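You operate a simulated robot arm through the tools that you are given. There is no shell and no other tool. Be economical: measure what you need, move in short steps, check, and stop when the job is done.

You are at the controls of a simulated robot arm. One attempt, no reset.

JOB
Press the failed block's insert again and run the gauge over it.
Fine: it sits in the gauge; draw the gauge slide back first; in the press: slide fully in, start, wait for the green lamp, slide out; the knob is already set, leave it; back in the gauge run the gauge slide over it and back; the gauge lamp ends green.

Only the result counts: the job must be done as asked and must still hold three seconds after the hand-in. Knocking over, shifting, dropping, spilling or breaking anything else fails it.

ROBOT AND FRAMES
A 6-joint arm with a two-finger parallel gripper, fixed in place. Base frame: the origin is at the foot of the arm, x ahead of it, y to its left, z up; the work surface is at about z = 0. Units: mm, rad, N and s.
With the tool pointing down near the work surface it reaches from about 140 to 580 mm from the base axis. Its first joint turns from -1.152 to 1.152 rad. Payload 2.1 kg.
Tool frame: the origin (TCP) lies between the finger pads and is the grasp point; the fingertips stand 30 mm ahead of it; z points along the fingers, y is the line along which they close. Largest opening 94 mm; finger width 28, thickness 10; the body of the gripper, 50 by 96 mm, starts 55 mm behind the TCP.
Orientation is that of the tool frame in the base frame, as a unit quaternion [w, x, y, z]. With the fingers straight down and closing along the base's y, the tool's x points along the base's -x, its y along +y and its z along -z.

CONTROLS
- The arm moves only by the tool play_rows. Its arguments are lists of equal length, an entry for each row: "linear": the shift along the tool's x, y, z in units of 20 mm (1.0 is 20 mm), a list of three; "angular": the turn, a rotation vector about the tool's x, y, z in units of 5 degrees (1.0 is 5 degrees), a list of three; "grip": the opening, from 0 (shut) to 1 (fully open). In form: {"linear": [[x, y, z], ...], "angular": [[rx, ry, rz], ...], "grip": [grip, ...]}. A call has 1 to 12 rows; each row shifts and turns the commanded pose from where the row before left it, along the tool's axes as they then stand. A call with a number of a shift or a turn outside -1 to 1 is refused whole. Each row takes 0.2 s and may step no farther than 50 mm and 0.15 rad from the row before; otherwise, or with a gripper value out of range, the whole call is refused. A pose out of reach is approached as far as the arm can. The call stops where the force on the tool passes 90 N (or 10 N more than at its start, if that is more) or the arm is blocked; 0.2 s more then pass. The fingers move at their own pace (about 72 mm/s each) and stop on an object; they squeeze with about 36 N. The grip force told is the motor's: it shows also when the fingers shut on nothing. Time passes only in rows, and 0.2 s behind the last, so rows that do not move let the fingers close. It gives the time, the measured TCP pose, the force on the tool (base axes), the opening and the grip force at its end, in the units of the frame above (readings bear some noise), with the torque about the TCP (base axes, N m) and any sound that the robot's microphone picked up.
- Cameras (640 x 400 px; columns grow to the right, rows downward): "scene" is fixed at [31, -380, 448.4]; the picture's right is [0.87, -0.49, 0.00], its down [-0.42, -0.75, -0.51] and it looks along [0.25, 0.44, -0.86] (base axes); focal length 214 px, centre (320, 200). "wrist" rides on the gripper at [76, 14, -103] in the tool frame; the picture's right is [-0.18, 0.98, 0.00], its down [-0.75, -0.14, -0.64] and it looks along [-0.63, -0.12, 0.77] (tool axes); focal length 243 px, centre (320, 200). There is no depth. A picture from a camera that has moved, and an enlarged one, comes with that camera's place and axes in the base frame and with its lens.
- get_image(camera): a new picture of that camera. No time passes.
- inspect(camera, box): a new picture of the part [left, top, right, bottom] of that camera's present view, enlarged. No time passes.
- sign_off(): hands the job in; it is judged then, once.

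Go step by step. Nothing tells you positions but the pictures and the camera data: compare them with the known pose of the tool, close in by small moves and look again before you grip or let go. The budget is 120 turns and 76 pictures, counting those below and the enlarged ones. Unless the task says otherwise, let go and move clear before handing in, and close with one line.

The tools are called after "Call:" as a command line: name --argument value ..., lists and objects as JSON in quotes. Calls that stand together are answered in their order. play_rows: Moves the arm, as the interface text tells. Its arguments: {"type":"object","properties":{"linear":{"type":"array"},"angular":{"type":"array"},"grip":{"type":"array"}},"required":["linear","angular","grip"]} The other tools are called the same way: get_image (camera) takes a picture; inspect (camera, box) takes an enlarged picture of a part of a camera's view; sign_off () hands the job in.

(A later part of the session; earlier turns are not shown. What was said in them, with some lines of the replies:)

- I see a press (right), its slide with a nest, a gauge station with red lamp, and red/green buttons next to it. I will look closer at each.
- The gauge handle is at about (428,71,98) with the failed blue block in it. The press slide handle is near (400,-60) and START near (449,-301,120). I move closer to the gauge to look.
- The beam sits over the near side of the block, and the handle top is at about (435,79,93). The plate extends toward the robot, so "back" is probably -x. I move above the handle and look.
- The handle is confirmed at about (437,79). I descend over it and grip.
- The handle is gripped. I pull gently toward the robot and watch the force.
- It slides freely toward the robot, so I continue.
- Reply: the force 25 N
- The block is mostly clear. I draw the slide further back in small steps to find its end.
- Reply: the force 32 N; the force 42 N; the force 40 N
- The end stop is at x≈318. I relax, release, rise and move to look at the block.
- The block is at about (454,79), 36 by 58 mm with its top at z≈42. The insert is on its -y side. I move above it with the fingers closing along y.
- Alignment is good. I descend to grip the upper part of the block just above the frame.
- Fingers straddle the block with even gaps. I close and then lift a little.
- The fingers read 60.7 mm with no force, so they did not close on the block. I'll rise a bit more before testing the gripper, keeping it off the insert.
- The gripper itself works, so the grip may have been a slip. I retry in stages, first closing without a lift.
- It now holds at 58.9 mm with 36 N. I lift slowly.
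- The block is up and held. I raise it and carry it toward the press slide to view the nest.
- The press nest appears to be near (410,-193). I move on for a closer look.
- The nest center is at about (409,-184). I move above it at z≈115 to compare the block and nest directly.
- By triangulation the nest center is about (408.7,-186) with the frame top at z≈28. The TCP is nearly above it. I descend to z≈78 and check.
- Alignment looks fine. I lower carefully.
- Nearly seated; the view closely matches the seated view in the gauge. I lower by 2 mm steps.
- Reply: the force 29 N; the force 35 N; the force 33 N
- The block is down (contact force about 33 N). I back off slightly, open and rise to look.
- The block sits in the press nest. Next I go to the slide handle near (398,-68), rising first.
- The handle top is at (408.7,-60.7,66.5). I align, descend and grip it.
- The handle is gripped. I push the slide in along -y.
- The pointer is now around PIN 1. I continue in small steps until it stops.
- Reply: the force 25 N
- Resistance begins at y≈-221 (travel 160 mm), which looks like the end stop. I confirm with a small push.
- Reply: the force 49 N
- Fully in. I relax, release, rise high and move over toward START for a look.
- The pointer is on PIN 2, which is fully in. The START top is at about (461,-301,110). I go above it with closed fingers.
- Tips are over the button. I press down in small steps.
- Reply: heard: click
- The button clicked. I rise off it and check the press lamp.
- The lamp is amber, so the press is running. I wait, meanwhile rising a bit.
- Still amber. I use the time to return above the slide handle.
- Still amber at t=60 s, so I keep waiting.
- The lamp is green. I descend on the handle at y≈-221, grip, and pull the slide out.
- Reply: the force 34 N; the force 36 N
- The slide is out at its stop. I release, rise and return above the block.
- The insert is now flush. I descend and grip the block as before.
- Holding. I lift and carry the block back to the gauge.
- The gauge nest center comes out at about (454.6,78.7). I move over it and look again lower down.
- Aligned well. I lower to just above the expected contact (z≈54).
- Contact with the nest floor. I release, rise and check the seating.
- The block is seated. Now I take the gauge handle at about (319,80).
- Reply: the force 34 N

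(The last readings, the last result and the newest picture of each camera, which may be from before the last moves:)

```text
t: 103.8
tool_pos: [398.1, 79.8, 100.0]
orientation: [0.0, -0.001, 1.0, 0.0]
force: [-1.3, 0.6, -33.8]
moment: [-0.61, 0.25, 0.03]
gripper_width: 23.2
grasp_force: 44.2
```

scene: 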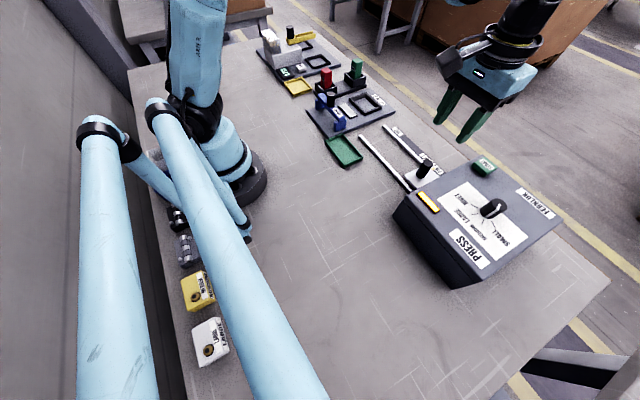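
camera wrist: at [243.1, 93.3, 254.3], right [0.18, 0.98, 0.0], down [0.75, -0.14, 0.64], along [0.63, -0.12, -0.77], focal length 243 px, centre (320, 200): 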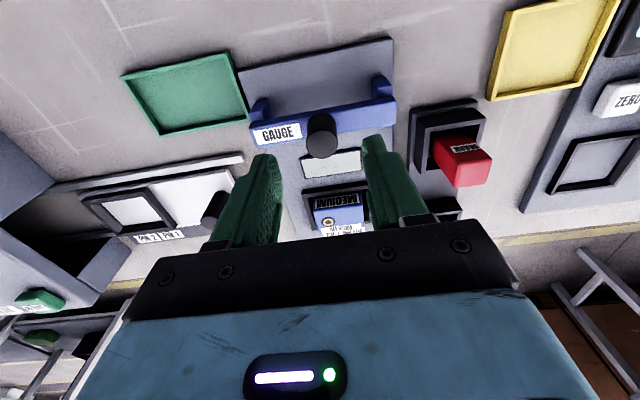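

The slide moves freely. I continue over the block in smaller steps.

Call:
play_rows --linear '[[-0.3, 0, 0.03], [-0.3, 0, 0], [-0.3, 0, 0], [-0.3, 0, 0], [-0.3, 0, 0], [-0.3, 0, 0], [-0.3, 0, 0]]' --angular '[[0, 0, 0], [0, 0, 0], [0, 0, 0], [0, 0, 0], [0, 0, 0], [0, 0, 0], [0, 0, 0]]' --grip '[0, 0, 0, 0, 0, 0, 0]'

Call:
inspect --camera "scene" --box '[300, 60, 420, 140]'

```text
t: 105.4
tool_pos: [438.7, 81.3, 100.4]
orientation: [0.0, 0.0, 1.0, 0.001]
force: [-1.3, 8.8, -11.6]
moment: [-0.33, 0.16, 0.08]
gripper_width: 23.1
grasp_force: 45.4
```

```text
5.00 times, centred on (360, 100) of scene
camera zoom: at [31.1, -380.0, 448.4], right [0.87, -0.49, 0.0], down [-0.42, -0.75, -0.51], along [0.25, 0.44, -0.86], focal length 1072 px, centre (120, 700)
```

zoom: 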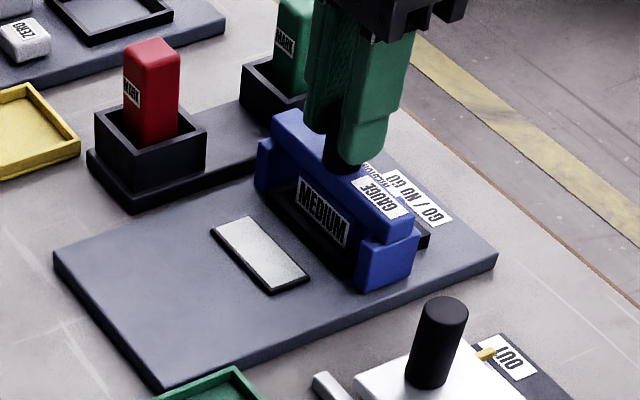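

Past the earlier position now (it was at 436). I continue to the end of travel.

Call:
play_rows --linear '[[-0.25, -0.04, 0], [-0.25, 0, 0], [-0.25, 0, 0], [-0.25, 0, 0]]' --angular '[[0, 0, 0], [0, 0, 0], [0, 0, 0], [0, 0, 0]]' --grip '[0, 0, 0, 0]'

Call:
inspect --camera "scene" --box '[300, 60, 420, 140]'

```text
t: 106.4
tool_pos: [458.3, 80.3, 101.0]
orientation: [0.001, -0.001, 1.0, 0.001]
force: [-1.1, 15.7, -3.9]
moment: [-0.17, 0.08, 0.06]
gripper_width: 23.2
grasp_force: 45.5
```

```text
5.00 times, centred on (360, 100) of scene
camera zoom: at [31.0, -380.0, 448.4], right [0.87, -0.49, 0.0], down [-0.42, -0.75, -0.51], along [0.25, 0.44, -0.86], focal length 1072 px, centre (120, 700)
```

zoom: 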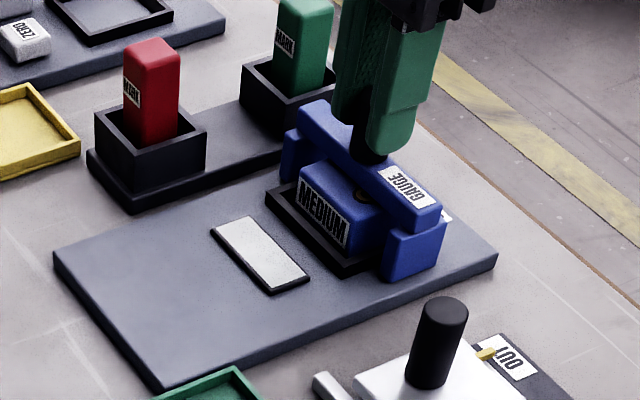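

Call:
play_rows --linear '[[-0.2, 0.06, 0], [-0.2, 0, 0], [-0.2, 0, 0]]' --angular '[[0, 0, 0], [0, 0, 0], [0, 0, 0]]' --grip '[0, 0, 0]'

Call:
play_rows --linear '[[-0.15, 0, 0], [-0.15, 0, 0]]' --angular '[[0, 0, 0], [0, 0, 0]]' --grip '[0, 0]'

Call:
inspect --camera "scene" --box '[300, 60, 420, 140]'

```text
t: 107.2
tool_pos: [473.0, 79.5, 100.9]
orientation: [0.001, 0.001, 1.0, 0.0]
force: [-0.2, 4.3, 4.7]
moment: [0.56, 0.04, -0.04]
gripper_width: 23.2
grasp_force: 45.0
```

```text
t: 107.8
tool_pos: [477.5, 81.3, 100.5]
orientation: [0.001, -0.001, 1.0, -0.001]
force: [-1.2, -1.8, 8.8]
moment: [0.39, 0.06, -0.02]
gripper_width: 23.3
grasp_force: 45.3
```

```text
5.00 times, centred on (360, 100) of scene
camera zoom: at [31.0, -380.1, 448.4], right [0.87, -0.49, 0.0], down [-0.42, -0.75, -0.51], along [0.25, 0.44, -0.86], focal length 1072 px, centre (120, 700)
```

zoom: 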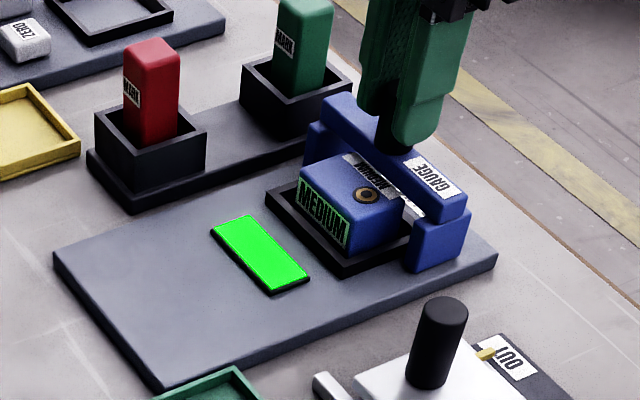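

The gauge lamp is green. I run the slide back toward the robot.

Call:
play_rows --linear '[[0.2, 0, 0], [0.4, 0, 0], [0.4, 0, 0], [0.4, 0, 0], [0.4, 0, 0], [0.4, 0, 0], [0.4, 0, 0], [0.4, 0, 0], [0.4, 0, 0], [0.4, 0, 0]]' --angular '[[0, 0, 0], [0, 0, 0], [0, 0, 0], [0, 0, 0], [0, 0, 0], [0, 0, 0], [0, 0, 0], [0, 0, 0], [0, 0, 0], [0, 0, 0]]' --grip '[0, 0, 0, 0, 0, 0, 0, 0, 0, 0]'

Call:
play_rows --linear '[[0.4, 0, 0], [0.4, 0, 0], [0.4, 0, 0], [0.4, 0, 0], [0.4, 0, 0], [0.4, 0, 0], [0.4, 0, 0], [0.4, 0, 0], [0.4, 0, 0], [0.25, 0, 0], [0.2, 0, 0]]' --angular '[[0, 0, 0], [0, 0, 0], [0, 0, 0], [0, 0, 0], [0, 0, 0], [0, 0, 0], [0, 0, 0], [0, 0, 0], [0, 0, 0], [0, 0, 0], [0, 0, 0]]' --grip '[0, 0, 0, 0, 0, 0, 0, 0, 0, 0, 0]'

```text
t: 110.0
tool_pos: [400.3, 79.8, 100.2]
orientation: [0.001, 0.0, 1.0, 0.0]
force: [0.8, -9.1, -11.1]
moment: [0.31, -0.35, -0.08]
gripper_width: 23.2
grasp_force: 45.5
```

```text
t: 112.4
tool_pos: [321.5, 79.7, 100.7]
orientation: [0.002, 0.0, 1.0, -0.001]
force: [10.5, -17.0, -23.8]
moment: [0.17, 0.78, -0.01]
gripper_width: 23.3
grasp_force: 44.5
```

The slide is back at its stop (x≈320). I release, rise clear and check everything.

Call:
play_rows --linear '[[0, -0.03, 0.02], [0, 0, 0], [0, 0, 0], [0, 0, -0.6], [0, 0, -0.9], [0, 0, -0.9], [0, 0, -0.9], [0, 0, -0.9], [0, 0, -0.9], [0, 0, 0]]' --angular '[[0, 0, 0], [0, 0, 0], [0, 0, 0], [0, 0, 0], [0, 0, 0], [0, 0, 0], [0, 0, 0], [0, 0, 0], [0, 0, 0], [0, 0, 0]]' --grip '[0, 0.5, 0.5, 0.5, 0.5, 0.5, 0.5, 0.5, 0.5, 0.5]'

Call:
get_image --camera "scene"

Call:
inspect --camera "scene" --box '[300, 60, 420, 140]'

```text
t: 114.6
tool_pos: [320.4, 79.8, 202.3]
orientation: [0.001, 0.0, 1.0, 0.0]
force: [-0.6, -0.4, -0.6]
moment: [-0.04, 0.03, -0.01]
gripper_width: 47.1
grasp_force: 0.0
```

```text
8 pictures are left
```

scene: 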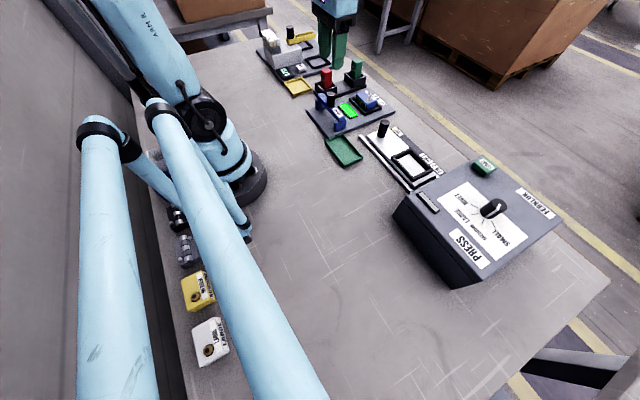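

```text
5.00 times, centred on (360, 100) of scene
camera zoom: at [31.0, -380.0, 448.4], right [0.87, -0.49, 0.0], down [-0.42, -0.75, -0.51], along [0.25, 0.44, -0.86], focal length 1072 px, centre (120, 700)
```

zoom: 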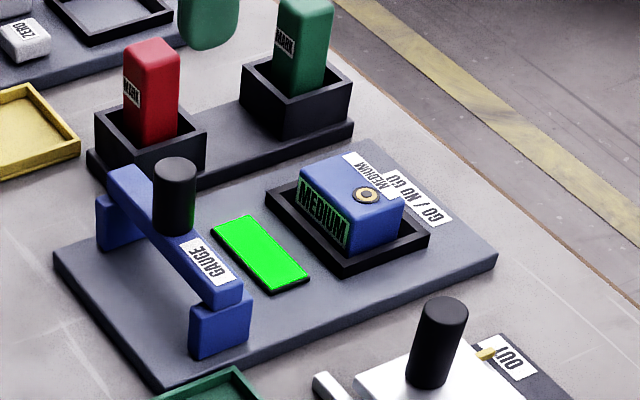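

The gauge lamp is green, the block is in the gauge, both slides are back and the arm is clear. I hand in.

Call:
sign_off

```text
The job is handed in.
```

The failed block's insert has been pressed again and the block is back in the gauge. The gauge slide was run over it and back, and the gauge lamp is green.
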